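You operate a simulated robot arm through the tools that you are given. There is no shell and no other tool.

You are at the controls of a simulated robot arm. One attempt, no reset.

JOB
Wipe the oil out of the tray with the white rag, bin the rag and lay both blocks in. Set down upright: block. What is to be rubbed or washed off counts as gone when no trace of it is left.
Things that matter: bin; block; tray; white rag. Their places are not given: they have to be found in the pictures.

The check looks at the end state, three seconds after you hand in, the way a careful person would. Anything else that was tipped, shoved, dropped, spilled or broken makes it a failure.

ROBOT AND FRAMES
A 6-joint arm with a three-finger gripper, fixed in place. Base frame: the origin is on the floor under the middle of its stand, x ahead of it, y to its left, z up; the work surface is at about z = 850. Lengths are in mm, angles in rad, forces in N, time in s.
It reaches about 1213 mm from its shoulder. Its first joint turns from -2.897 to 2.897 rad. Payload 4.89 kg.
The TCP is the grasp point between the finger pads, 30 mm short of the fingertips. In the tool frame z runs along the fingers and y along their closing line. The gripper opens to 164 mm; its body begins 125 mm behind the TCP.
Orientation is that of the tool frame in the base frame, as a unit quaternion [x, y, z, w]. With the fingers straight down and closing along the base's y, the tool's x points along the base's -x, its y along +y and its z along -z.

CONTROLS
- The arm moves only by the tool servo_tool. Its argument "motion" is a list of rows, each an object of numbers (a shift or turn left out is 0, a gripper value left out holds the last): "tx", "ty", "tz": the shift along the base's x, y, z in units of 50 mm (1.0 is 50 mm); "wx", "wy", "wz": the turn, a rotation vector about the base's x, y, z in units of 6 degrees (1.0 is 6 degrees). In form: [{"tx": .., "ty": .., "tz": .., "wx": .., "wy": .., "wz": ..}, ...]. A call has 1 to 20 rows; each row shifts and turns the commanded pose from where the row before left it. "fingers" is the finger opening in mm, from 0 to 164, set as the call begins (left out, the last holds). A call with a number of a shift or a turn outside -1 to 1 is refused whole. A row lasts 0.2 s, in which the tool goes at most 50 mm and 0.15 rad; a call with a longer step from one row to the next is refused whole, and so is a gripper value outside its range. A pose out of reach is approached as far as the arm can. The call stops where the force on the tool passes 60 N (or 10 N more than at its start, if that is more) or the arm is blocked; 0.2 s more then pass. The fingers move at their own pace (about 108 mm/s each) and stop on an object; they squeeze with about 40 N. The grip force told is the motor's: it shows also when the fingers shut on nothing. Time passes only in rows, and 0.2 s behind the last, so rows that do not move let the fingers close. The reply holds the time, the measured pose of the TCP, the force on the tool along the base axes, the opening and the grip force, in the units named above and with some noise, with the torque about the TCP (base axes, N m) and any sound that the robot's microphone picked up.
- Cameras (640 x 400 px; columns grow to the right, rows downward): "scene" is fixed at [223.6, 649.5, 1616.6]; the picture's right is [-0.76, -0.66, 0.00], its down [-0.50, 0.57, -0.65] and it looks along [0.43, -0.49, -0.76] (base axes); focal length 310 px, centre (320, 200). "wrist" rides on the gripper at [76, -2, -152] in the tool frame; the picture's right is [0.02, 1.00, 0.00], its down [-0.88, 0.02, -0.47] and it looks along [-0.47, 0.01, 0.88] (tool axes); focal length 247 px, centre (320, 200).
- get_image(camera): a new picture of that camera. No time passes.
- lift_body(by): moves the trunk up (or, below 0, down) by that many mm; the arm rides with it, the base frame stays. It gives what a move gives, with no picture.
- locate(camera, pixels): for up to 12 pixels [column, row] of the newest picture of that camera ("zoom" is the newest enlarged one), the place [x, y, z] in the base frame of the surface seen there, good to about 3 mm. No time passes.
- zoom(camera, box): a new picture of the part [left, top, right, bottom] of that camera's present view, enlarged. No time passes.
- finish_job(): hands the job in; it is judged then, once.

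Leave the gripper open and the arm clear of the work at the hand-in unless told otherwise.

The tools are called after "Emit:" as name(argument=value, ...) on one line, values as JSON. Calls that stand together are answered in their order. servo_tool: Moves the arm, as the interface text tells. Its arguments: {"type":"object","properties":{"motion":{"type":"array"},"fingers":{"type":"number"}},"required":["motion"]} The other tools are called the same way: lift_body (by) moves the trunk up or down; get_image (camera) takes a picture; locate (camera, pixels) gives the place of the surface under pixels of a picture; zoom (camera, box) takes an enlarged picture of a part of a camera's view; finish_job () hands the job in.

At the start:

```text
time_s: 0.0
tcp_pos: [528.7, 88.5, 1217.7]
ee_rot: [0.0, 1.0, 0.001, 0.0]
ft_force: [0.2, -0.6, -0.1]
moment: [-0.01, -0.04, 0.0]
width: 164.1
grasp_force: 0.0
trunk travel left (down, up): [-175.0, 215.0]
```

scene: 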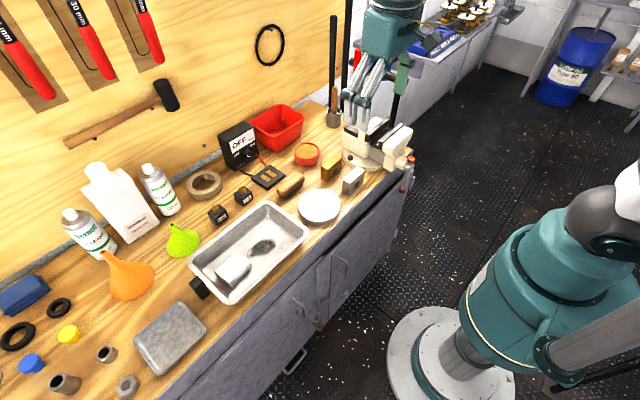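
wrist: 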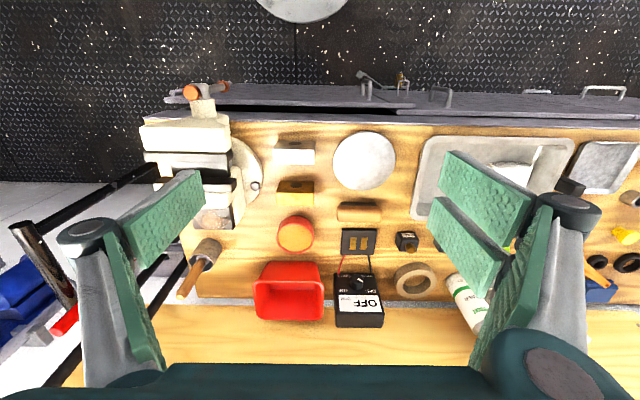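

I see a bench with a tray (around px 250,250 in the scene view), something white in it at (233,270), a dark oil patch at (262,247), small black cubes at (218,213) and (243,195), and a red bin at (276,127). I'll zoom in for a closer look.

Emit:
zoom(camera="scene", box=[170, 180, 350, 310])

Emit:
zoom(camera="scene", box=[200, 80, 420, 220])

Emit:
zoom(camera="wrist", box=[240, 120, 440, 340])

```text
3.08 times, centred on (260, 245) of scene
```

zoom: 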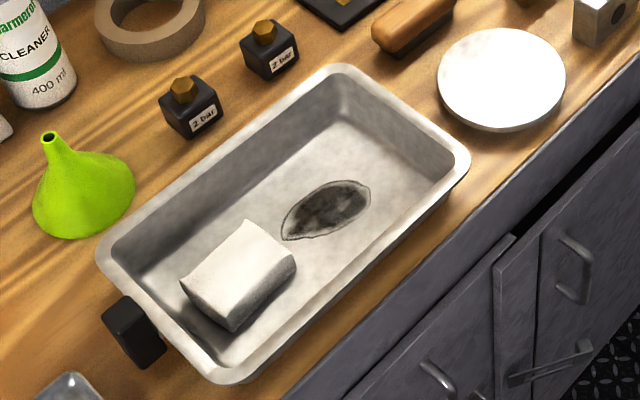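

```text
2.86 times, centred on (310, 150) of scene
```

zoom: 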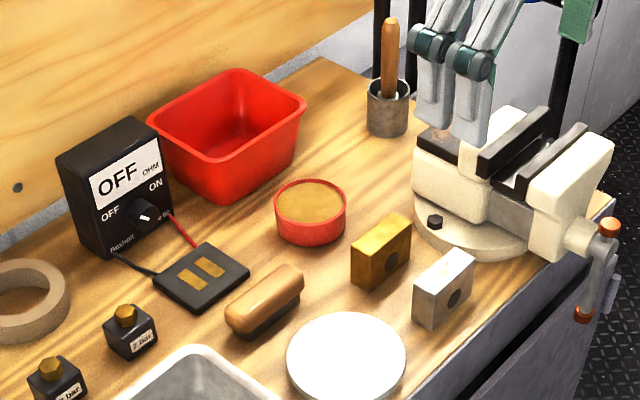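

```text
1.82 times, centred on (340, 230) of wrist
```

zoom: 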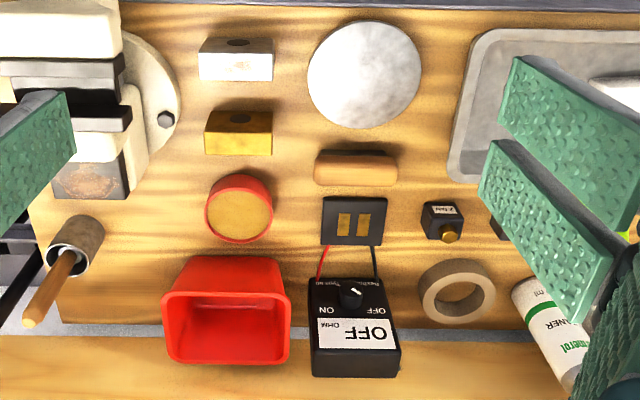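

The grey and brass blocks with holes stand near (352,180) and (331,168). The two "2 bar" items look like pressure valves or weights. I'll check the other parts of the bench so I don't mix anything up.

Emit:
zoom(camera="scene", box=[0, 240, 240, 400])

Emit:
zoom(camera="scene", box=[300, 140, 400, 210])

Emit:
zoom(camera="scene", box=[40, 140, 240, 270])

Emit:
zoom(camera="wrist", box=[400, 100, 640, 260])

```text
2.50 times, centred on (120, 320) of scene
```

zoom: 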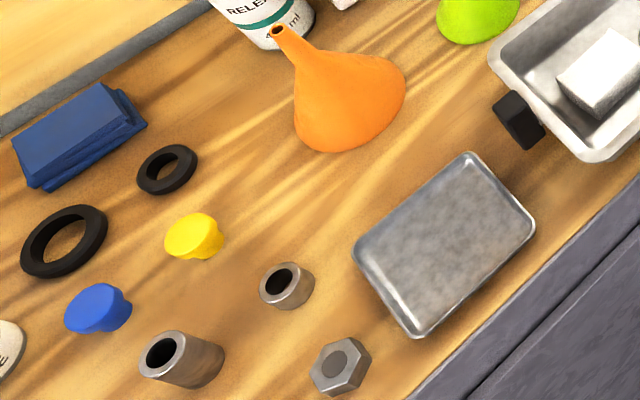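

```text
5.71 times, centred on (350, 175) of scene
```

zoom: 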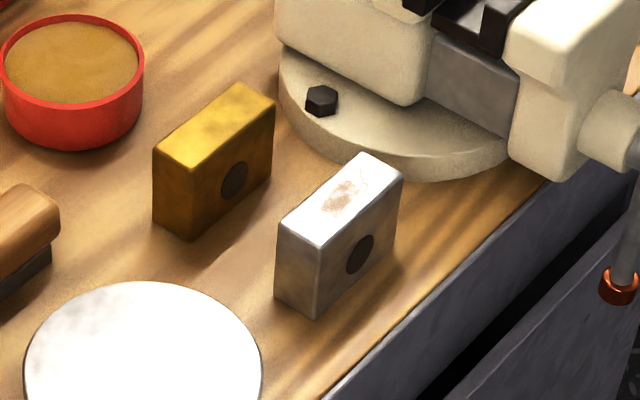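

```text
3.08 times, centred on (140, 205) of scene
```

zoom: 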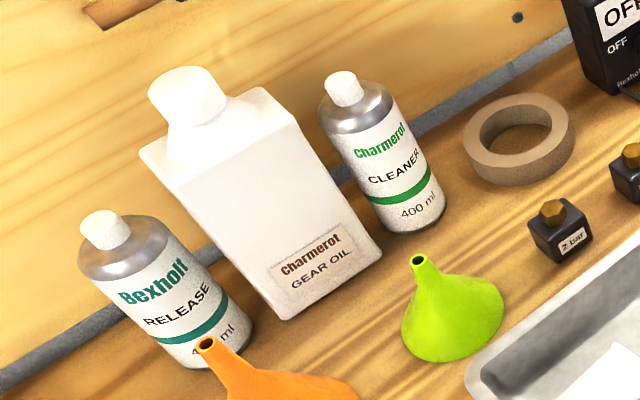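

```text
2.50 times, centred on (520, 180) of wrist
```

zoom: 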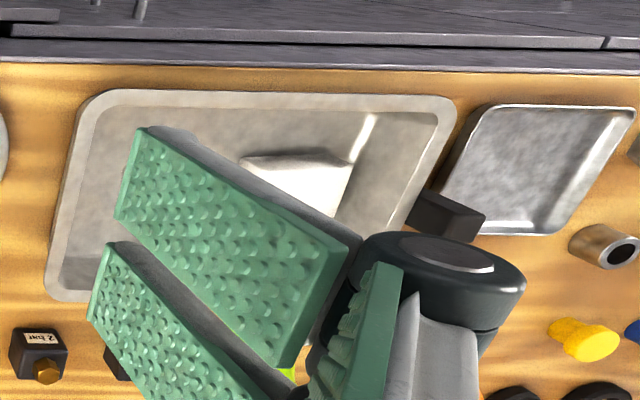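

The brass and aluminium blocks are clear now. Next I'll measure them, along with the tray, rag, oil and bin, starting with the tray zoom.

Emit:
zoom(camera="scene", box=[170, 180, 350, 310])

```text
3.08 times, centred on (260, 245) of scene
```

zoom: 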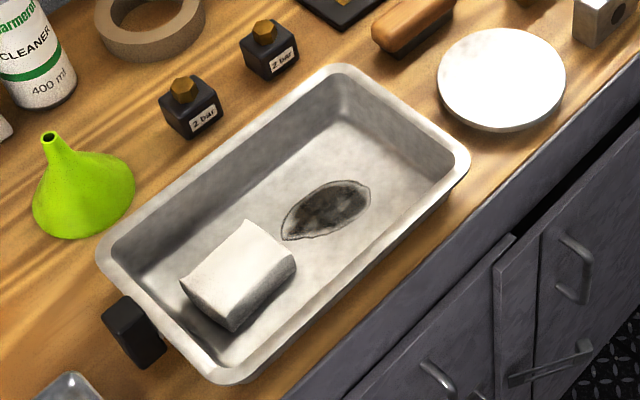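

I'll locate the tray rim, floor, oil edges, rag corners and the black item by the tray.

Emit:
locate(camera="zoom", pixels=[[103, 245], [342, 68], [465, 165], [225, 378], [326, 208], [284, 238], [368, 186], [345, 150], [185, 280], [245, 225], [292, 262], [230, 325]])

Emit:
locate(camera="zoom", pixels=[[240, 262], [215, 285], [268, 260], [117, 310], [150, 330], [140, 350], [400, 200], [350, 110], [180, 265], [210, 345], [300, 200], [335, 225]])

```text
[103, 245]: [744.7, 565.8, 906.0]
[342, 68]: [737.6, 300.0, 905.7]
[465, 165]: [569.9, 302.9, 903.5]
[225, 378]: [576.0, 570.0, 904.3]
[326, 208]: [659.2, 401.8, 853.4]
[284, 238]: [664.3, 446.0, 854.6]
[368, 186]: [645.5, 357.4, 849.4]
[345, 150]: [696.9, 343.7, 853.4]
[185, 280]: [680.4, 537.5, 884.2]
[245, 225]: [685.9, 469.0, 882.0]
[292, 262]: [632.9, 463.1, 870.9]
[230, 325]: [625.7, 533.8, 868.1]
```

```text
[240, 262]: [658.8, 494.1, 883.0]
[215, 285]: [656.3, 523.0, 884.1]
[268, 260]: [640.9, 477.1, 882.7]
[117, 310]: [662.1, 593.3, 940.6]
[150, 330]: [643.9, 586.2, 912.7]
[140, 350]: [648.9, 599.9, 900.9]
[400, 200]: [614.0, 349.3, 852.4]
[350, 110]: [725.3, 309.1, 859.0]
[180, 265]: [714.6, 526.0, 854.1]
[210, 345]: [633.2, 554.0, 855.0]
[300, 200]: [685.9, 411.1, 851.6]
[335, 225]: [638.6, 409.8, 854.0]
```

The tray spans x 570–742 and y 300–570, with its rim at z≈905 and its floor at z≈853. The rag is at x 627–688, y 465–537, top z≈884. Next I'll measure the blocks, bin and nearby obstacles.

Emit:
zoom(camera="scene", box=[300, 140, 400, 210])

Emit:
locate(camera="zoom", pixels=[[156, 150], [188, 170], [238, 88], [272, 98], [186, 236], [270, 170], [282, 220], [320, 245], [365, 157], [400, 175], [315, 312], [395, 240]])

Emit:
locate(camera="scene", pixels=[[252, 117], [276, 105], [305, 117], [278, 138], [277, 125], [258, 140], [300, 140], [178, 226], [182, 240], [150, 170], [100, 170], [306, 150]])

Emit:
locate(camera="scene", pixels=[[236, 127], [218, 206], [242, 189], [205, 184], [290, 182], [320, 204], [110, 260], [362, 130], [372, 142], [395, 135], [336, 110], [270, 178]])

```text
5.71 times, centred on (350, 175) of scene
```

zoom: 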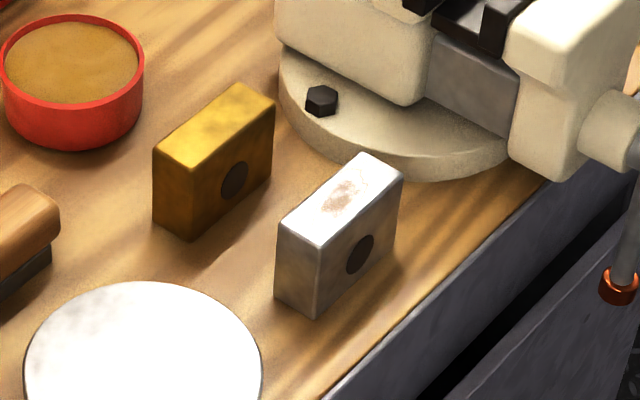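

```text
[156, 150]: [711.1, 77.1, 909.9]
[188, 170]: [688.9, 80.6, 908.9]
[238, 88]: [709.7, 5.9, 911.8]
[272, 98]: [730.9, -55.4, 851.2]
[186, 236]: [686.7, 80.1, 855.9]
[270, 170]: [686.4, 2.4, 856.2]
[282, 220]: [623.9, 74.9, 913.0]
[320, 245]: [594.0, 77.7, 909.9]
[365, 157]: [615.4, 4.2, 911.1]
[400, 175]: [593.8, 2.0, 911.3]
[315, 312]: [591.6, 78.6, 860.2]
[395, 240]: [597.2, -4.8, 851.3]
```

```text
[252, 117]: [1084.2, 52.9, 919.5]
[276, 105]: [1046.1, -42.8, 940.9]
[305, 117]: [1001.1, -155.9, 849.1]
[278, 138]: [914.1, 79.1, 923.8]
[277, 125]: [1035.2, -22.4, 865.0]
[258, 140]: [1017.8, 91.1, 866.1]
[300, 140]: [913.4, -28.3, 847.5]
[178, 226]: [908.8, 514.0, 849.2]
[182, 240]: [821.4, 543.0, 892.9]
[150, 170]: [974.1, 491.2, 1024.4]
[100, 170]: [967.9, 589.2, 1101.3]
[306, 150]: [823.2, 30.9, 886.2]
```

```text
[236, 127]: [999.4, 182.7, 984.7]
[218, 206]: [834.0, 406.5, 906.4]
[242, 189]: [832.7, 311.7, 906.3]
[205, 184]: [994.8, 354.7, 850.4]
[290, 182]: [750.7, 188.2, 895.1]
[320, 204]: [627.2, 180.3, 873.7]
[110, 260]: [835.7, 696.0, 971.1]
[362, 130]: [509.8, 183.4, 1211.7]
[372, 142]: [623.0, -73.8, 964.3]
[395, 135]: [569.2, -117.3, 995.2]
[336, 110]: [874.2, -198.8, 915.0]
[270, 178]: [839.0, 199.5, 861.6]
```

The brass block spans x 688–711, y 3–79, z 852–911, and the aluminium block x 593–617, y 3–77. I'll now probe the tray's cross-sections, the black item beside it and the vise, so I know the clearances for the fingers.

Emit:
zoom(camera="scene", box=[180, 190, 320, 310])

```text
3.33 times, centred on (250, 250) of scene
```

zoom: 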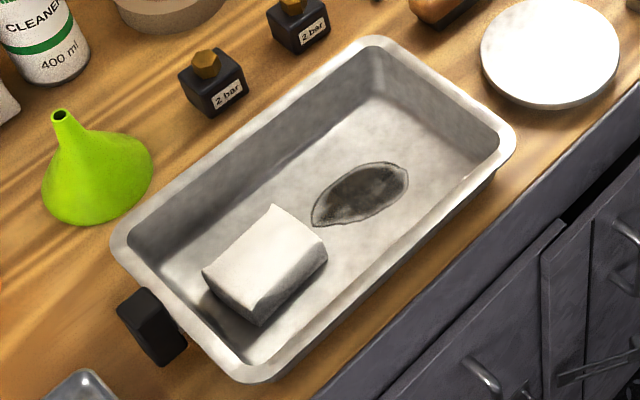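

Emit:
locate(camera="zoom", pixels=[[240, 150], [250, 158], [258, 168], [265, 178], [272, 186], [280, 192], [370, 260], [385, 265], [395, 270], [400, 275], [405, 280], [412, 286]])

Emit:
locate(camera="zoom", pixels=[[180, 290], [190, 310], [200, 305], [215, 320], [225, 330], [240, 340], [195, 320], [205, 340], [240, 360], [258, 345], [140, 300], [165, 350]])

Emit:
locate(camera="zoom", pixels=[[410, 75], [430, 90], [440, 100], [450, 110], [430, 110], [420, 105], [410, 100], [405, 110], [400, 120], [460, 130], [375, 70], [375, 95]])

```text
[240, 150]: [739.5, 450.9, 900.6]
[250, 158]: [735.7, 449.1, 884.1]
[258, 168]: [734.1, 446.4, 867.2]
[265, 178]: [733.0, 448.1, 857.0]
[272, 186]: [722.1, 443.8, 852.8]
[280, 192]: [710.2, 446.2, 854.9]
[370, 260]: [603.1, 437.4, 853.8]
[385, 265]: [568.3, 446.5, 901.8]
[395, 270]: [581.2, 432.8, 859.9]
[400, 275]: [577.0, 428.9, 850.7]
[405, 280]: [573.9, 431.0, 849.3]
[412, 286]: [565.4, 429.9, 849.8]
```

```text
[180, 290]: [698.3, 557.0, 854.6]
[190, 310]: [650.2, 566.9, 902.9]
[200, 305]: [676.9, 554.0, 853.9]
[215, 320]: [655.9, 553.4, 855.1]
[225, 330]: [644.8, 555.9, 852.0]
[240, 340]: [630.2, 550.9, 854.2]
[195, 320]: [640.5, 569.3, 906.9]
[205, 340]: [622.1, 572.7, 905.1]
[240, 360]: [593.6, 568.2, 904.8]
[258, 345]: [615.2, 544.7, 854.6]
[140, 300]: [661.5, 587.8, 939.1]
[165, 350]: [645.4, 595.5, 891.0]
```

```text
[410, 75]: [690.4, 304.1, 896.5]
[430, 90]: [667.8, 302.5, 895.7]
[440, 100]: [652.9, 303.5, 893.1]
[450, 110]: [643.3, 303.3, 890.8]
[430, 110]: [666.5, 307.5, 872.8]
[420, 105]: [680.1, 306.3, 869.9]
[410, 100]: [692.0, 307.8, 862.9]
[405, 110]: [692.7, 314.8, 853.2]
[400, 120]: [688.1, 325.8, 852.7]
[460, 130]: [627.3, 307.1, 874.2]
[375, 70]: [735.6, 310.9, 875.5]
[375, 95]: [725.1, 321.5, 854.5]
```

The tray's inner floor spans about x 588–733 and y 310–558, with steep walls. I plan to grip the rag with the fingers closing along x, which leaves about 40 mm on each side, so I turn the tool -90° about z. I'll do that at the present height, move over the rag at (657, 500), and set the opening to 90 mm.

Emit:
servo_tool(motion=[{"tx": 0.171, "ty": 0.549, "wz": -1}, {"tx": 0.171, "ty": 0.549, "wz": -1}, {"tx": 0.171, "ty": 0.549, "wz": -1}, {"tx": 0.171, "ty": 0.549, "wz": -1}, {"tx": 0.171, "ty": 0.549, "wz": -1}, {"tx": 0.171, "ty": 0.549, "wz": -1}, {"tx": 0.171, "ty": 0.549, "wz": -1}, {"tx": 0.171, "ty": 0.549, "wz": -1}, {"tx": 0.171, "ty": 0.549, "wz": -1}, {"tx": 0.171, "ty": 0.549, "wz": -1}, {"tx": 0.171, "ty": 0.549, "wz": -1}, {"tx": 0.171, "ty": 0.549, "wz": -1}, {"tx": 0.171, "ty": 0.549, "wz": -1}, {"tx": 0.171, "ty": 0.549, "wz": -1}, {"tx": 0.171, "ty": 0.549, "wz": -1}, {}, {}], fingers=90)

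Emit:
get_image(camera="wrist")

Emit:
get_image(camera="scene")

```text
time_s: 3.6
tcp_pos: [657.8, 501.0, 1217.1]
ee_rot: [0.708, 0.706, 0.0, 0.0]
ft_force: [0.4, 0.3, 0.1]
moment: [-0.12, 0.03, 0.0]
width: 90.1
grasp_force: 0.1
trunk travel left (down, up): [-175.0, 215.0]
```

```text
taken
```

wrist: 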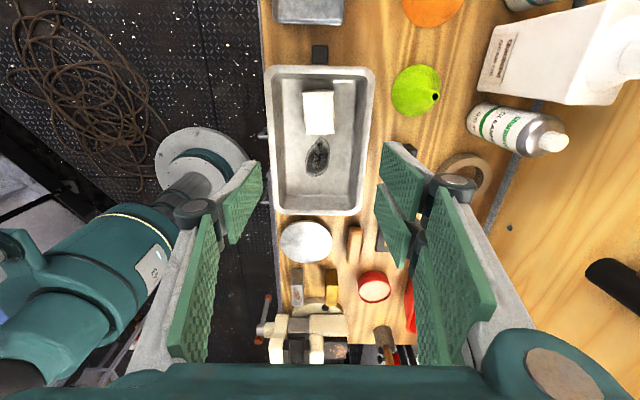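

```text
taken
```

scene: 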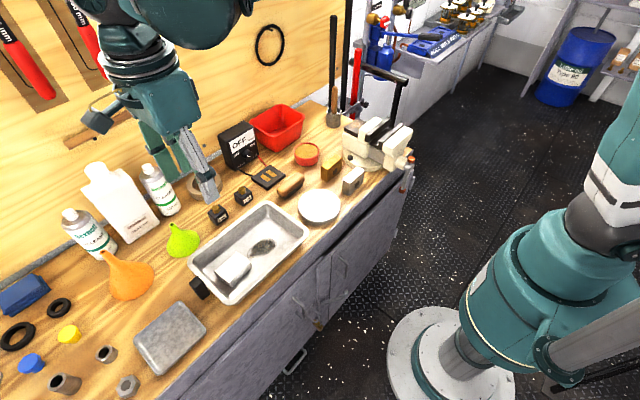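

The turn worked, and from here I can see the rag and oil from above. I'll zoom in on the tray in the wrist view and measure.

Emit:
zoom(camera="wrist", box=[240, 30, 400, 230])

```text
2.00 times, centred on (320, 130) of wrist
```

zoom: 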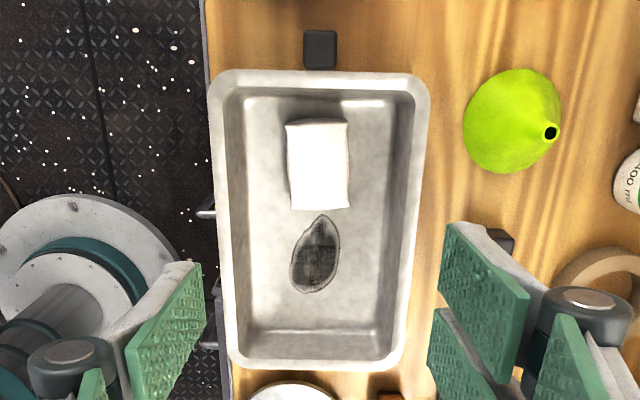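

Emit:
locate(camera="zoom", pixels=[[288, 126], [345, 124], [349, 206], [292, 208], [319, 165], [322, 214], [313, 293], [290, 262], [339, 245], [245, 330], [380, 330], [250, 100]])

Emit:
locate(camera="zoom", pixels=[[319, 38], [319, 55], [319, 65], [305, 48], [335, 48], [330, 134], [288, 170], [346, 170], [380, 110], [240, 220], [395, 220], [310, 260]])

```text
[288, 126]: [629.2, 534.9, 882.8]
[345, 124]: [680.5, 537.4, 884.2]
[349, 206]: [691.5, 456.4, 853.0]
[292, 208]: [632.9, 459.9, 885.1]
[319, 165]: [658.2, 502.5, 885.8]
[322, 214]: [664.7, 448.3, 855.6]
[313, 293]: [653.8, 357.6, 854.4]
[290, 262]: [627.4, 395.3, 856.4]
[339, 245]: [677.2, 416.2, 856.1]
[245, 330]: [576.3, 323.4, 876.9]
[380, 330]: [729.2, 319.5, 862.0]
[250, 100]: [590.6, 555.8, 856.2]
```

```text
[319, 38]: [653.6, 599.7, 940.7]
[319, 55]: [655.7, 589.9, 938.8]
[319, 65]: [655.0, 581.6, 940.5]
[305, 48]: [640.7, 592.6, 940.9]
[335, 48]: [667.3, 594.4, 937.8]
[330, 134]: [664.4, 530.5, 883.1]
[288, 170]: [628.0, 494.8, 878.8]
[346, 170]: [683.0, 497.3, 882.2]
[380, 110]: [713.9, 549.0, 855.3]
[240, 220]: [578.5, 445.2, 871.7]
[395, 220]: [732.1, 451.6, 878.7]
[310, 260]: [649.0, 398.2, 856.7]
```

The rag's centre is (657, 498), with its top at z 885, and the oil covers x 627–677, y 357–448. I'll move down to TCP z≈960, still above the rim, and look at the fingers against the tray.

Emit:
servo_tool(motion=[{"tz": -0.857, "ty": -0.01}, {"tz": -0.857, "ty": -0.01}, {"tz": -0.857, "ty": -0.01}, {"tz": -0.857, "ty": -0.01}, {"tz": -0.857, "ty": -0.01}, {"tz": -0.857}, {}])

Emit:
get_image(camera="wrist")

Emit:
get_image(camera="scene")

```text
time_s: 5.2
tcp_pos: [654.6, 501.3, 958.9]
ee_rot: [0.707, 0.707, 0.0, 0.0]
ft_force: [1.0, 0.0, 0.0]
moment: [-0.03, 0.04, 0.02]
width: 90.0
grasp_force: 0.1
trunk travel left (down, up): [-175.0, 215.0]
```

```text
taken
```

wrist: 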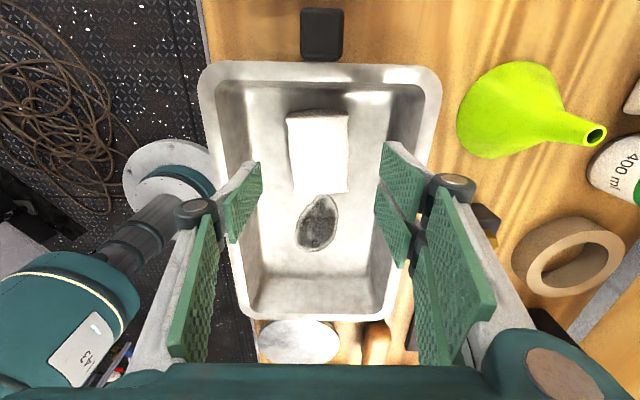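

```text
taken
```

scene: 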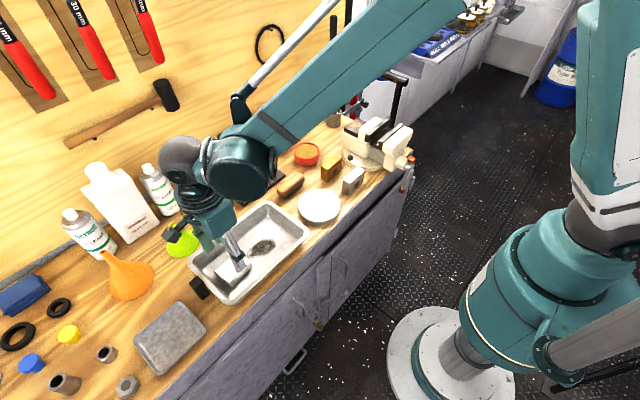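

I'll locate points on the finger tips themselves, and use a zoom to check how thick they are.

Emit:
zoom(camera="wrist", box=[180, 90, 460, 290])

```text
2.00 times, centred on (320, 190) of wrist
```

zoom: 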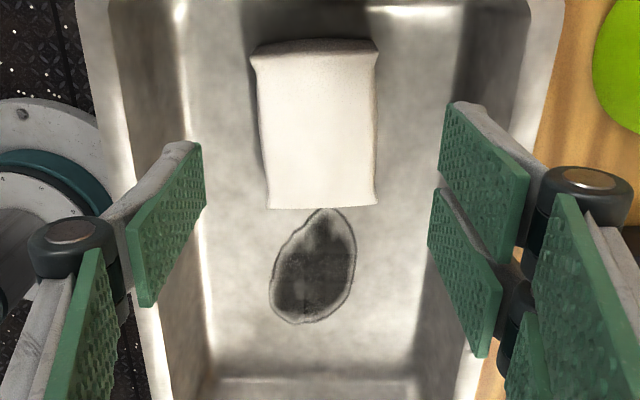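

Emit:
locate(camera="zoom", pixels=[[199, 152], [203, 200], [135, 230], [145, 295], [172, 150], [450, 112], [443, 165], [437, 198], [432, 240], [515, 180], [480, 345], [468, 110]])

Emit:
locate(camera="zoom", pixels=[[70, 232], [585, 180], [40, 260], [620, 195], [95, 260], [570, 215], [185, 145], [160, 160], [490, 120], [300, 200], [375, 200], [265, 50]])

```text
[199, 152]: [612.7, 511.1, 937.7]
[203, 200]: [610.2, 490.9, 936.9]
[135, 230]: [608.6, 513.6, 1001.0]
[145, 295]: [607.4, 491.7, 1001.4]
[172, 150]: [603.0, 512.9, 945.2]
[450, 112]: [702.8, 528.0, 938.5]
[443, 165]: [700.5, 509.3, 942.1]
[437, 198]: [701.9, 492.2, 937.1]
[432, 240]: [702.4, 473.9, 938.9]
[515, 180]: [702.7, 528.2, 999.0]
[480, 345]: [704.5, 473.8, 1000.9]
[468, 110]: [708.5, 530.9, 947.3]
```

```text
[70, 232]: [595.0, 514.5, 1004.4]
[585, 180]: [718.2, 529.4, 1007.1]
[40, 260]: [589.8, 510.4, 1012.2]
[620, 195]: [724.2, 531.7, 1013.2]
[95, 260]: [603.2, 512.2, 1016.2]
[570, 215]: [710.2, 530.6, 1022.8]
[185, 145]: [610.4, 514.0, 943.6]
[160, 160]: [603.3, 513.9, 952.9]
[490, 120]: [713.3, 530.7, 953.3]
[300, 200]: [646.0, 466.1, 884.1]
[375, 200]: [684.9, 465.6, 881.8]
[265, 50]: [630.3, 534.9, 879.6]
```

The pads face each other at x≈611 and x≈702 and are parallel, and the fingers are slim, so they fit between the rag and the tray walls. The pad ends sit about 23 mm below the TCP. I'll go down to TCP z≈892, about 8 mm of tip clearance from the floor, in small steps with the fingers still open.

Emit:
servo_tool(motion=[{"tz": -0.34, "ty": -0.05}, {"tz": -0.34}, {"tz": -0.33}, {"tz": -0.33}, {}, {}])

Emit:
get_image(camera="wrist")

```text
time_s: 6.6
tcp_pos: [655.7, 497.7, 892.8]
ee_rot: [0.707, 0.707, 0.0, 0.0]
ft_force: [-0.3, -0.1, -0.6]
moment: [-0.05, 0.03, 0.02]
width: 90.0
grasp_force: 0.1
trunk travel left (down, up): [-175.0, 215.0]
```

```text
taken
```

wrist: 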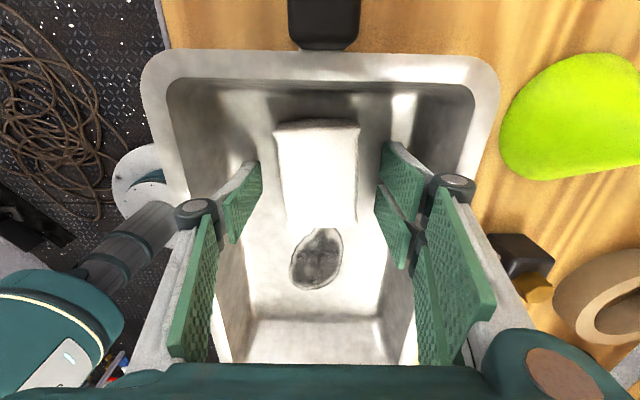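

No contact, and the rag lies between the pads. I'll close the fingers on the rag gently to 45 mm and see how it responds.

Emit:
servo_tool(motion=[{}, {}, {}, {}], fingers=45)

Emit:
get_image(camera="wrist")

```text
time_s: 7.6
tcp_pos: [655.9, 496.7, 893.4]
ee_rot: [0.707, 0.707, 0.0, 0.0]
ft_force: [0.7, 0.0, 0.8]
moment: [0.03, 0.01, -0.02]
width: 58.8
grasp_force: 39.8
trunk travel left (down, up): [-175.0, 215.0]
```

```text
taken
```

wrist: 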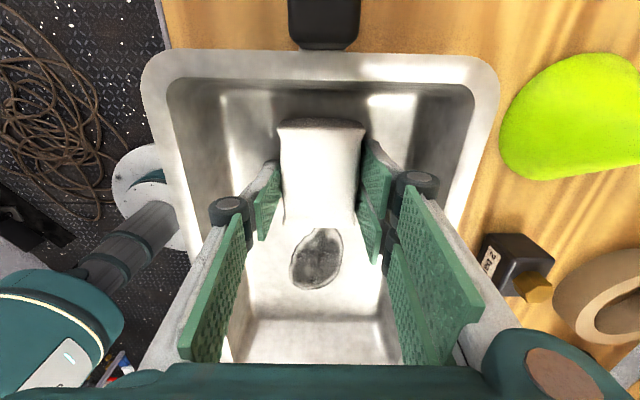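

The rag is gripped at 58.8 mm with 40 N. I'll press down lightly by 2 mm and read the force before rubbing.

Emit:
servo_tool(motion=[{"tz": -0.02}, {"tz": -0.02}, {}])

```text
time_s: 8.4
tcp_pos: [655.8, 496.1, 892.3]
ee_rot: [0.708, 0.707, 0.0, 0.001]
ft_force: [-2.6, 8.7, 31.2]
moment: [0.26, 0.15, 0.01]
width: 58.9
grasp_force: 39.9
trunk travel left (down, up): [-175.0, 215.0]
```

A 2 mm press gives about 31 N. I'll ease it slightly to about 20 N and wipe slowly along -y across the oil, from y≈496 to 368 at x≈656.

Emit:
servo_tool(motion=[{"tz": 0.012}, {"ty": -0.2}, {"ty": -0.2}, {"ty": -0.2}, {"ty": -0.2}, {"ty": -0.2}, {"ty": -0.2}, {"ty": -0.2}, {"ty": -0.2}, {"ty": -0.2}, {"ty": -0.2}, {"ty": -0.2}, {"ty": -0.2}, {"ty": -0.16}, {}])

Emit:
get_image(camera="wrist")

Emit:
zoom(camera="scene", box=[180, 190, 320, 310])

```text
time_s: 11.6
tcp_pos: [656.3, 366.3, 892.8]
ee_rot: [0.708, 0.707, 0.0, 0.0]
ft_force: [-0.9, -1.7, 4.2]
moment: [-0.1, -0.07, 0.01]
width: 58.9
grasp_force: 40.5
trunk travel left (down, up): [-175.0, 215.0]
```

```text
taken
```

wrist: 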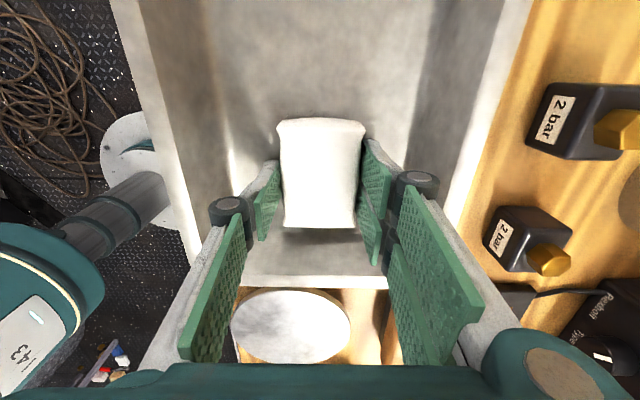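

```text
3.33 times, centred on (250, 250) of scene
```

zoom: 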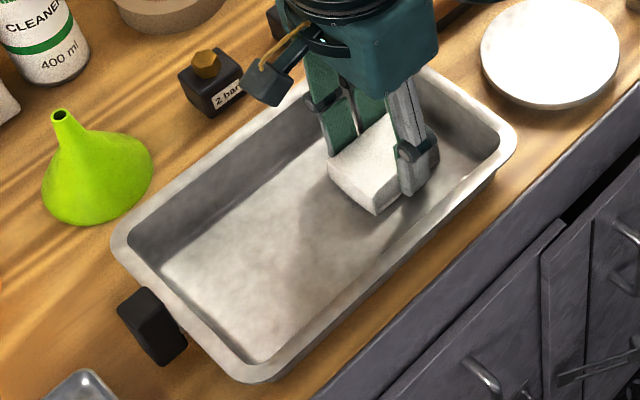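

The oil is wiped along the first stroke. The pressing force has dropped to 4 N, so I'll press another 1 mm. The next passes are offset sideways, at x≈642 going +y and x≈670 going -y, to catch the edges.

Emit:
servo_tool(motion=[{"tz": -0.02}, {"tx": -0.14}, {"tx": -0.14}, {"ty": 0.25}, {"ty": 0.25}, {"ty": 0.25}, {"ty": 0.25}, {"ty": 0.25}, {"ty": 0.25}, {"ty": 0.25}, {"ty": 0.25}, {"ty": 0.2}, {}])

Emit:
zoom(camera="scene", box=[180, 190, 320, 310])

Emit:
get_image(camera="wrist")

```text
time_s: 14.4
tcp_pos: [642.8, 477.5, 891.8]
ee_rot: [0.707, 0.707, 0.001, 0.0]
ft_force: [0.4, -6.6, 20.8]
moment: [-0.18, -0.12, -0.01]
width: 58.9
grasp_force: 40.1
trunk travel left (down, up): [-175.0, 215.0]
```

```text
3.33 times, centred on (250, 250) of scene
```

zoom: 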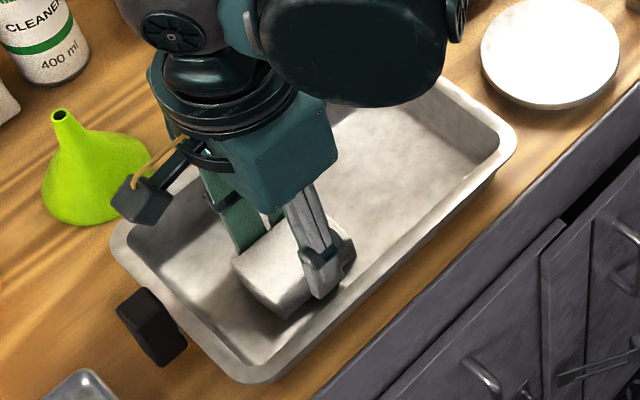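

```text
taken
```

wrist: 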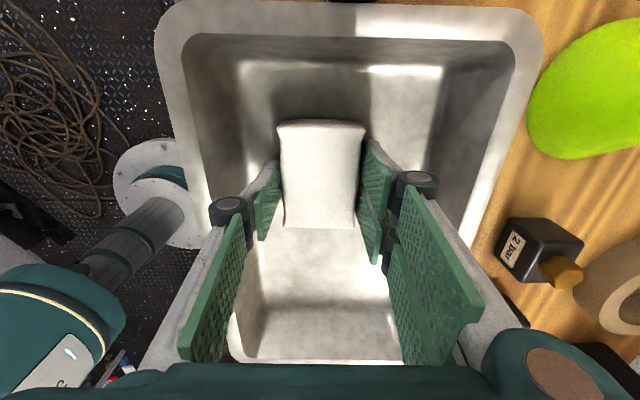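

The visible floor looks clean. I'll make one more pass at x≈670 going -y, then come back down the middle to be thorough.

Emit:
servo_tool(motion=[{"tx": 0.28}, {"tx": 0.26}, {"ty": -0.25}, {"ty": -0.25}, {"ty": -0.25}, {"ty": -0.25}, {"ty": -0.25}, {"ty": -0.25}, {"ty": -0.25}, {"ty": -0.25}, {"ty": -0.2}, {"tx": -0.26}, {"ty": 0.3}, {"ty": 0.3}, {"ty": 0.3}, {"ty": 0.3}, {"ty": 0.3}, {"ty": 0.3}, {"ty": 0.3}, {}])

Emit:
zoom(camera="scene", box=[180, 190, 320, 310])

Emit:
get_image(camera="wrist")

```text
time_s: 18.6
tcp_pos: [657.2, 473.1, 891.1]
ee_rot: [0.707, 0.707, -0.001, 0.0]
ft_force: [-0.4, 0.3, 0.6]
moment: [0.03, -0.01, 0.0]
width: 58.8
grasp_force: 40.2
trunk travel left (down, up): [-175.0, 215.0]
```

```text
3.33 times, centred on (250, 250) of scene
```

zoom: 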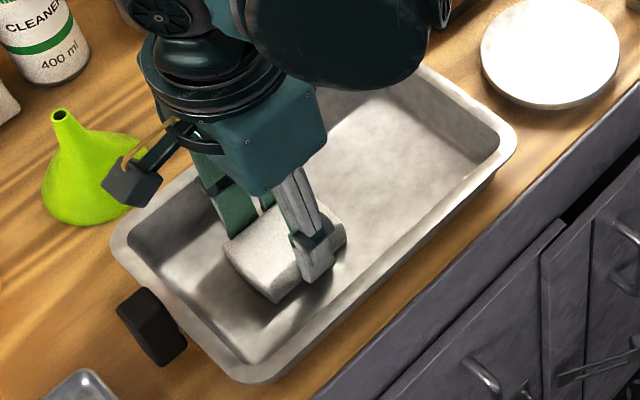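

```text
taken
```

wrist: 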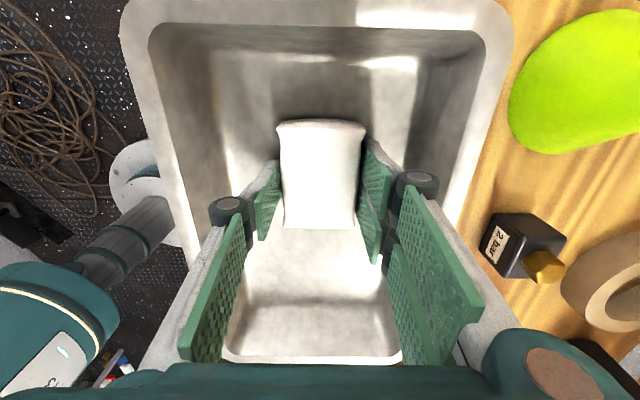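

The oil looks gone. I'll lift the rag straight up and check the whole tray floor before going to the bin.

Emit:
servo_tool(motion=[{"tz": 0.4}, {"tz": 0.8}, {"tz": 0.8}, {"tz": 0.8}, {"tz": 0.8}, {"tz": 0.8}, {}])

Emit:
zoom(camera="scene", box=[180, 190, 320, 310])

Emit:
get_image(camera="wrist")

Emit:
get_image(camera="scene")

```text
time_s: 20.2
tcp_pos: [657.1, 473.9, 1111.0]
ee_rot: [0.707, 0.707, -0.001, 0.0]
ft_force: [0.6, 0.1, 0.0]
moment: [0.06, -0.05, 0.01]
width: 58.8
grasp_force: 40.6
trunk travel left (down, up): [-175.0, 215.0]
```

```text
3.33 times, centred on (250, 250) of scene
```

zoom: 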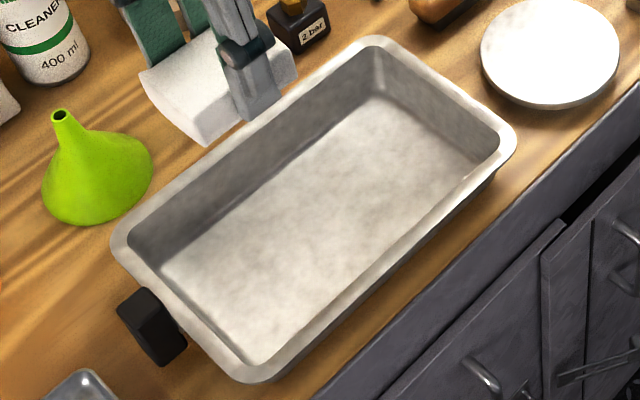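

```text
taken
```

wrist: 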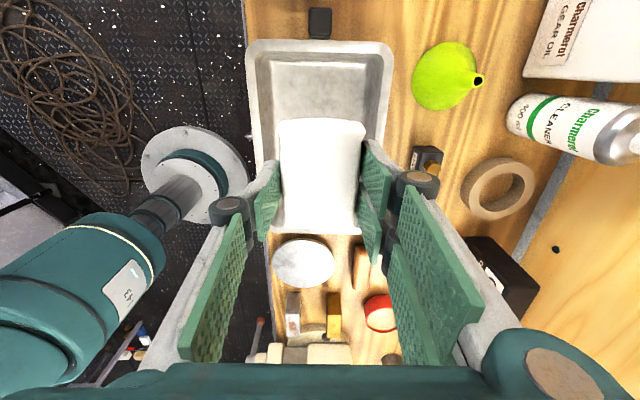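

```text
taken
```

scene: 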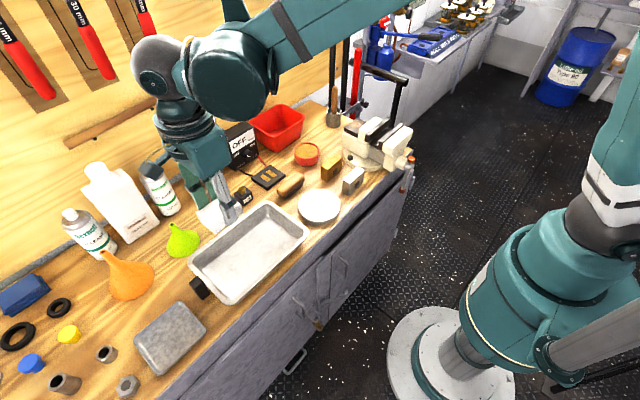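

The tray floor looks clean. A tighter zoom on the former oil spot, around (262,247), will show any faint trace.

Emit:
zoom(camera="scene", box=[220, 215, 310, 275])

Emit:
zoom(camera="scene", box=[190, 240, 280, 305])

Emit:
zoom(camera="scene", box=[210, 80, 350, 170])

```text
6.67 times, centred on (265, 245) of scene
```

zoom: 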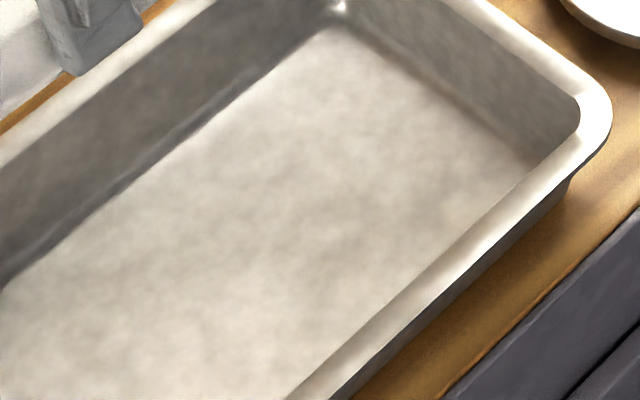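

```text
6.15 times, centred on (235, 272) of scene
```

zoom: 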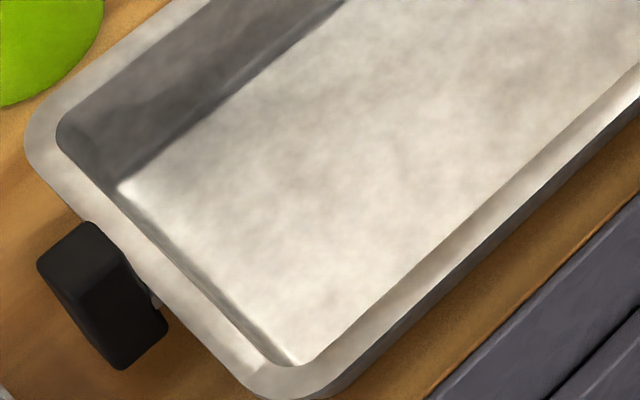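

```text
4.44 times, centred on (280, 125) of scene
```

zoom: 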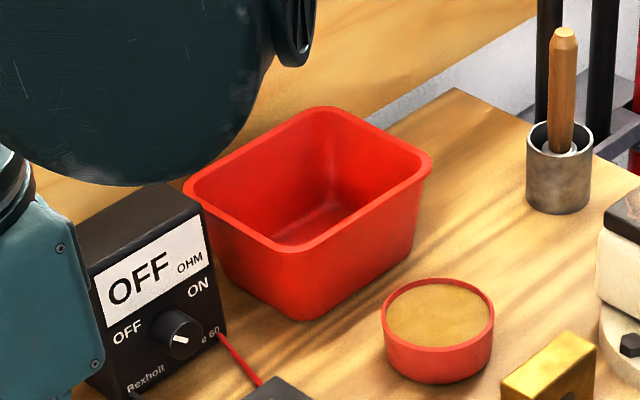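

The tray shows no trace of oil. I'll measure the red bin's rim and inside in this zoom, plus the meter box and the low red pot near it.

Emit:
locate(camera="zoom", pixels=[[190, 188], [280, 246], [428, 165], [322, 112], [300, 235], [310, 200], [340, 215], [330, 150], [285, 300], [385, 190], [240, 215], [375, 130]])

Emit:
locate(camera="zoom", pixels=[[150, 200], [210, 225], [440, 310], [440, 285], [560, 50], [560, 150], [420, 110], [350, 80], [600, 220], [620, 260], [165, 330], [490, 110]])

```text
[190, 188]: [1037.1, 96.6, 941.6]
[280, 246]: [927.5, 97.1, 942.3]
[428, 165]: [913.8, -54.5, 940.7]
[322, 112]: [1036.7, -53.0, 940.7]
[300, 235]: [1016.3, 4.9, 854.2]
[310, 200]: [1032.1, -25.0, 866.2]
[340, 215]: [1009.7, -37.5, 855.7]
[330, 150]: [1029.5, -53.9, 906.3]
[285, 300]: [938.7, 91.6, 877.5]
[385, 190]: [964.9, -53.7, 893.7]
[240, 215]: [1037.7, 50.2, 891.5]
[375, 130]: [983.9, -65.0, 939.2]
```

```text
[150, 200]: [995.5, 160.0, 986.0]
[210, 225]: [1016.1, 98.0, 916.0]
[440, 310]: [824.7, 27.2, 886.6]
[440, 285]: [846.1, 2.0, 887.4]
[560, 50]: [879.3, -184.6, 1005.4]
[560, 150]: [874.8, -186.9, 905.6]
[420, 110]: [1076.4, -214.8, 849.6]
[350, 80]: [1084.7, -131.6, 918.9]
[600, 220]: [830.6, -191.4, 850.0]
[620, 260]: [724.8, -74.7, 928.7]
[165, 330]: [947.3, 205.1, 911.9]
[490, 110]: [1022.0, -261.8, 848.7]
```

The bin's rim is at z≈941 and spans x 915–1045, y -58 to 97, with its floor at z≈855 and centre about (979, 20). It's longer along y, so I'll turn the tool back +90° so the fingers close along y. I'll carry the rag at z≈1111, clear over the meter box (top z 986), to a point above the bin.

Emit:
servo_tool(motion=[{"tx": 0.4025, "ty": -0.5675, "wz": 1}, {"tx": 0.4025, "ty": -0.5675, "wz": 1}, {"tx": 0.4025, "ty": -0.5675, "wz": 1}, {"tx": 0.4025, "ty": -0.5675, "wz": 1}, {"tx": 0.4025, "ty": -0.5675, "wz": 1}, {"tx": 0.4025, "ty": -0.5675, "wz": 1}, {"tx": 0.4025, "ty": -0.5675, "wz": 1}, {"tx": 0.4025, "ty": -0.5675, "wz": 1}, {"tx": 0.4025, "ty": -0.5675, "wz": 1}, {"tx": 0.4025, "ty": -0.5675, "wz": 1}, {"tx": 0.4025, "ty": -0.5675, "wz": 1}, {"tx": 0.4025, "ty": -0.5675, "wz": 1}, {"tx": 0.4025, "ty": -0.5675, "wz": 1}, {"tx": 0.4025, "ty": -0.5675, "wz": 1}, {"tx": 0.4025, "ty": -0.5675, "wz": 1}, {"tx": 0.4025, "ty": -0.5675}, {}, {}])

Emit:
get_image(camera="wrist")

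Emit:
get_image(camera="scene")

```text
time_s: 24.0
tcp_pos: [974.9, 25.6, 1113.3]
ee_rot: [-0.002, 1.0, -0.002, 0.001]
ft_force: [-0.8, 1.0, -0.6]
moment: [0.02, -0.01, -0.02]
width: 58.8
grasp_force: 40.1
trunk travel left (down, up): [-175.0, 215.0]
```

```text
taken
```

wrist: 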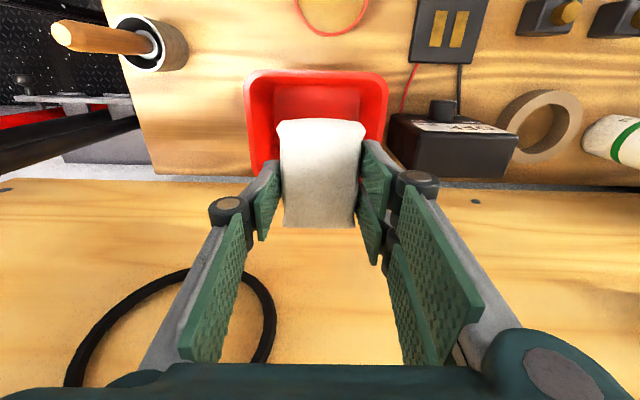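

```text
taken
```

scene: 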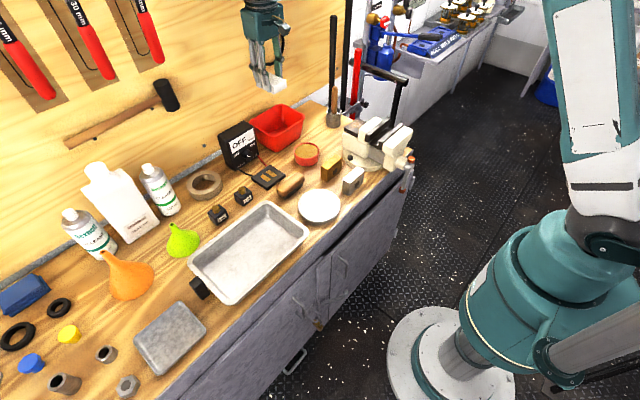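

The rag hangs above the bin. I'll measure the bin's rim in this wrist view, corners near (250,78) and (386,78), to centre the rag before lowering.

Emit:
locate(camera="wrist", pixels=[[248, 90], [387, 90], [318, 73], [300, 100], [253, 160], [385, 140], [270, 110], [365, 105], [430, 150], [500, 150], [430, 125], [470, 130]])

Emit:
locate(camera="wrist", pixels=[[320, 160], [290, 130], [355, 130], [285, 220], [352, 220], [265, 190], [375, 190], [228, 203], [415, 178], [10, 300], [200, 280], [320, 280]])

```text
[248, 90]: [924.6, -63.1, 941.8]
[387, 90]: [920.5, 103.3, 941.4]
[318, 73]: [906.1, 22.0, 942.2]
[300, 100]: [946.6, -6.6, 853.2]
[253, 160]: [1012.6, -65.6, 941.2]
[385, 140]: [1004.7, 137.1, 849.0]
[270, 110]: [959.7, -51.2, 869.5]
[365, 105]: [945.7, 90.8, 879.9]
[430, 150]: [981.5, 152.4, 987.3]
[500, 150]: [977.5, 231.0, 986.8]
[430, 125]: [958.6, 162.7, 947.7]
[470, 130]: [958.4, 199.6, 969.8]
```

```text
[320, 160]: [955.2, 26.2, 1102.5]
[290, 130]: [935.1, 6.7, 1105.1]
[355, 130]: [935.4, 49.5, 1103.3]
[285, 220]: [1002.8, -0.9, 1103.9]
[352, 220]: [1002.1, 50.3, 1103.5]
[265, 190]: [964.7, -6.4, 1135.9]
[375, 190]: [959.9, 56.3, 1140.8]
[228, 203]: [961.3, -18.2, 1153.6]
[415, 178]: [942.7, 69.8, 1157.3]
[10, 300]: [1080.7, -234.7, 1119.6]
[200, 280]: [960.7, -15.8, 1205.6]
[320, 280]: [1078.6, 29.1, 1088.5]
```

The bin's outer rim is x 906–1045, y -65 to 103, so its centre is (976, 19). The rag's centre is at about (969, 25). I'll shift +7 mm in x and -6 mm in y and lower to TCP z≈915, which leaves the rag about 24 mm above the bin floor.

Emit:
servo_tool(motion=[{"tx": 0.14, "ty": -0.12}, {"tz": -0.8}, {"tz": -0.8}, {"tz": -0.6}, {"tz": -0.5}, {"tz": -0.45}, {"tz": -0.4}, {"tz": -0.4}, {}, {}])

Emit:
get_image(camera="wrist")

Emit:
zoom(camera="scene", box=[210, 60, 350, 160])

```text
time_s: 26.2
tcp_pos: [987.9, 13.3, 914.3]
ee_rot: [0.0, 1.0, -0.001, -0.001]
ft_force: [-0.3, -0.2, -0.1]
moment: [-0.02, 0.02, 0.02]
width: 58.8
grasp_force: 39.9
trunk travel left (down, up): [-175.0, 215.0]
```

```text
taken
```

wrist: 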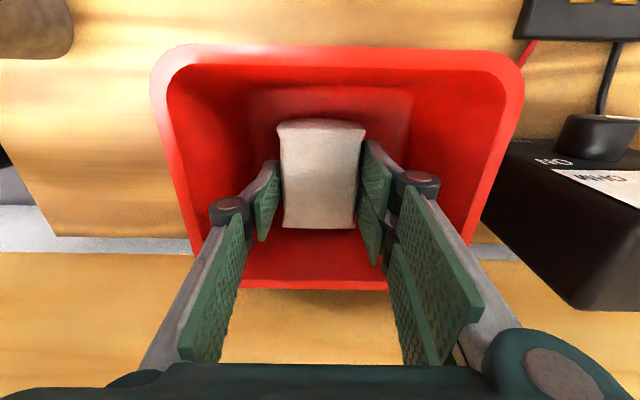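

```text
4.00 times, centred on (280, 110) of scene
```

zoom: 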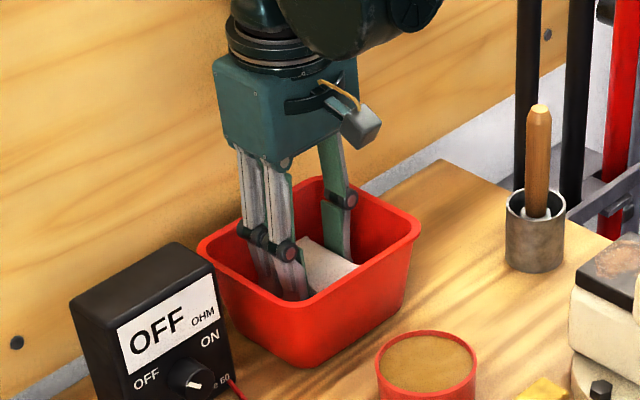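

No contact, and the rag is well inside the bin. I'll lower it 14 mm more and open to 74 mm to let it drop onto the bin floor.

Emit:
servo_tool(motion=[{"tz": -0.14, "tx": -0.06, "ty": 0.06}, {"tz": -0.14}, {}])

Emit:
servo_tool(motion=[{}, {}, {}], fingers=74)

Emit:
get_image(camera="wrist")

```text
time_s: 27.0
tcp_pos: [983.6, 15.8, 898.9]
ee_rot: [0.0, 1.0, 0.0, 0.0]
ft_force: [-1.0, 0.0, 0.1]
moment: [0.02, -0.02, 0.02]
width: 58.5
grasp_force: 40.0
trunk travel left (down, up): [-175.0, 215.0]
```

```text
time_s: 27.8
tcp_pos: [983.5, 17.0, 899.5]
ee_rot: [0.0, 1.0, 0.0, 0.0]
ft_force: [0.3, 0.1, -0.4]
moment: [-0.02, 0.02, -0.01]
width: 73.7
grasp_force: 0.1
trunk travel left (down, up): [-175.0, 215.0]
```

```text
taken
```

wrist: 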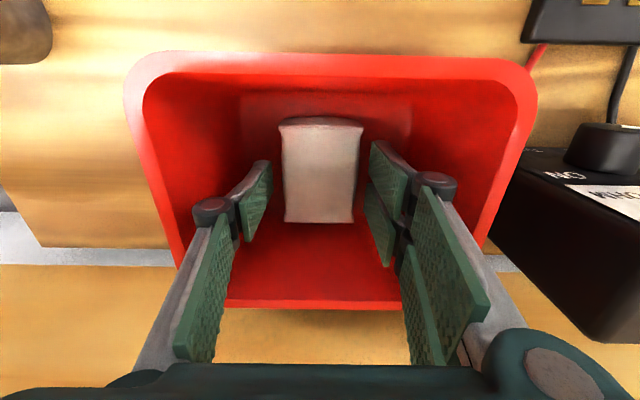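

The rag lies on the bin floor. I'll go straight up, then take a look at the bin.

Emit:
servo_tool(motion=[{"tz": 0.3}, {"tz": 0.8}, {"tz": 0.8}, {"tz": 0.8}, {"tz": 0.8}, {"tz": 0.8}, {"tz": 0.2}, {}])

Emit:
get_image(camera="wrist")

Emit:
get_image(camera="scene")

```text
time_s: 29.6
tcp_pos: [981.7, 25.8, 1123.1]
ee_rot: [-0.003, 1.0, -0.002, 0.0]
ft_force: [-0.1, 0.0, 0.0]
moment: [-0.02, -0.01, 0.03]
width: 73.9
grasp_force: 0.1
trunk travel left (down, up): [-175.0, 215.0]
```

```text
taken
```

wrist: 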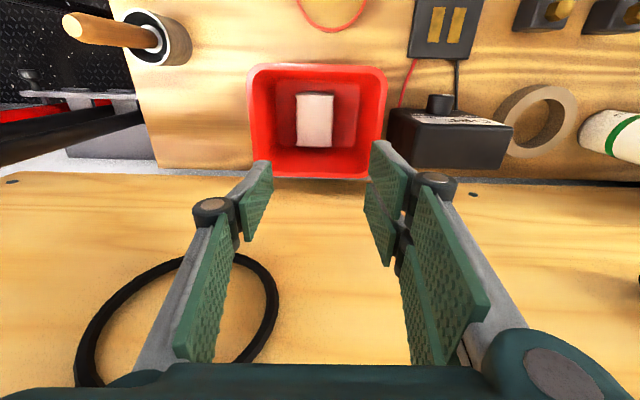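

```text
taken
```

scene: 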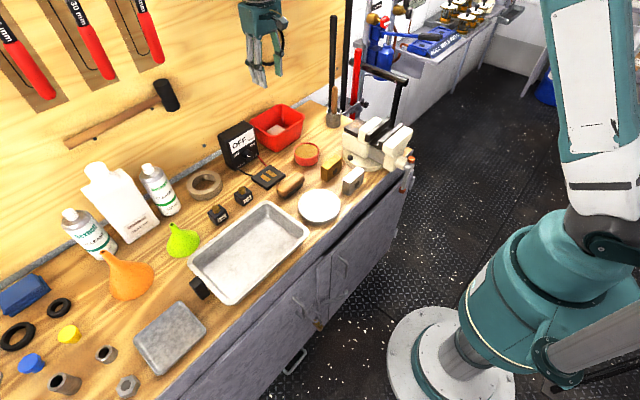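

The rag is in the bin and nothing else moved. Now I'll go above the brass block at about (700, 41), turning the tool -90° so the fingers close along x, across the block's 23 mm thickness.

Emit:
servo_tool(motion=[{"tx": -0.377, "ty": 0.028, "wz": -1}, {"tx": -0.377, "ty": 0.028, "wz": -1}, {"tx": -0.377, "ty": 0.028, "wz": -1}, {"tx": -0.377, "ty": 0.028, "wz": -1}, {"tx": -0.377, "ty": 0.028, "wz": -1}, {"tx": -0.377, "ty": 0.028, "wz": -1}, {"tx": -0.377, "ty": 0.028, "wz": -1}, {"tx": -0.377, "ty": 0.028, "wz": -1}, {"tx": -0.377, "ty": 0.028, "wz": -1}, {"tx": -0.377, "ty": 0.028, "wz": -1}, {"tx": -0.377, "ty": 0.028, "wz": -1}, {"tx": -0.377, "ty": 0.028, "wz": -1}, {"tx": -0.377, "ty": 0.028, "wz": -1}, {"tx": -0.377, "ty": 0.028, "wz": -1}, {"tx": -0.377, "ty": 0.028, "wz": -1}, {}, {}], fingers=60)

Emit:
get_image(camera="wrist")

Emit:
get_image(camera="scene")

```text
time_s: 33.2
tcp_pos: [700.2, 36.6, 1122.6]
ee_rot: [0.708, 0.706, 0.0, 0.0]
ft_force: [-0.4, -0.6, 0.5]
moment: [0.04, -0.03, 0.0]
width: 60.1
grasp_force: 0.1
trunk travel left (down, up): [-175.0, 215.0]
```

```text
taken
```

wrist: 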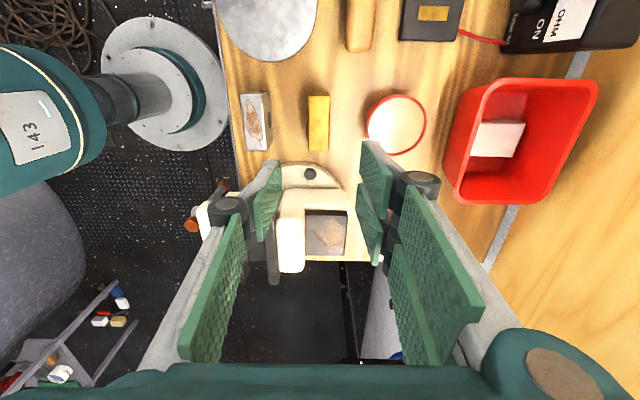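

```text
taken
```

scene: 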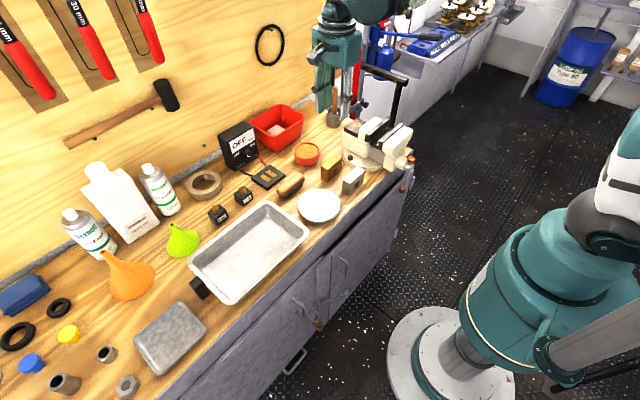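

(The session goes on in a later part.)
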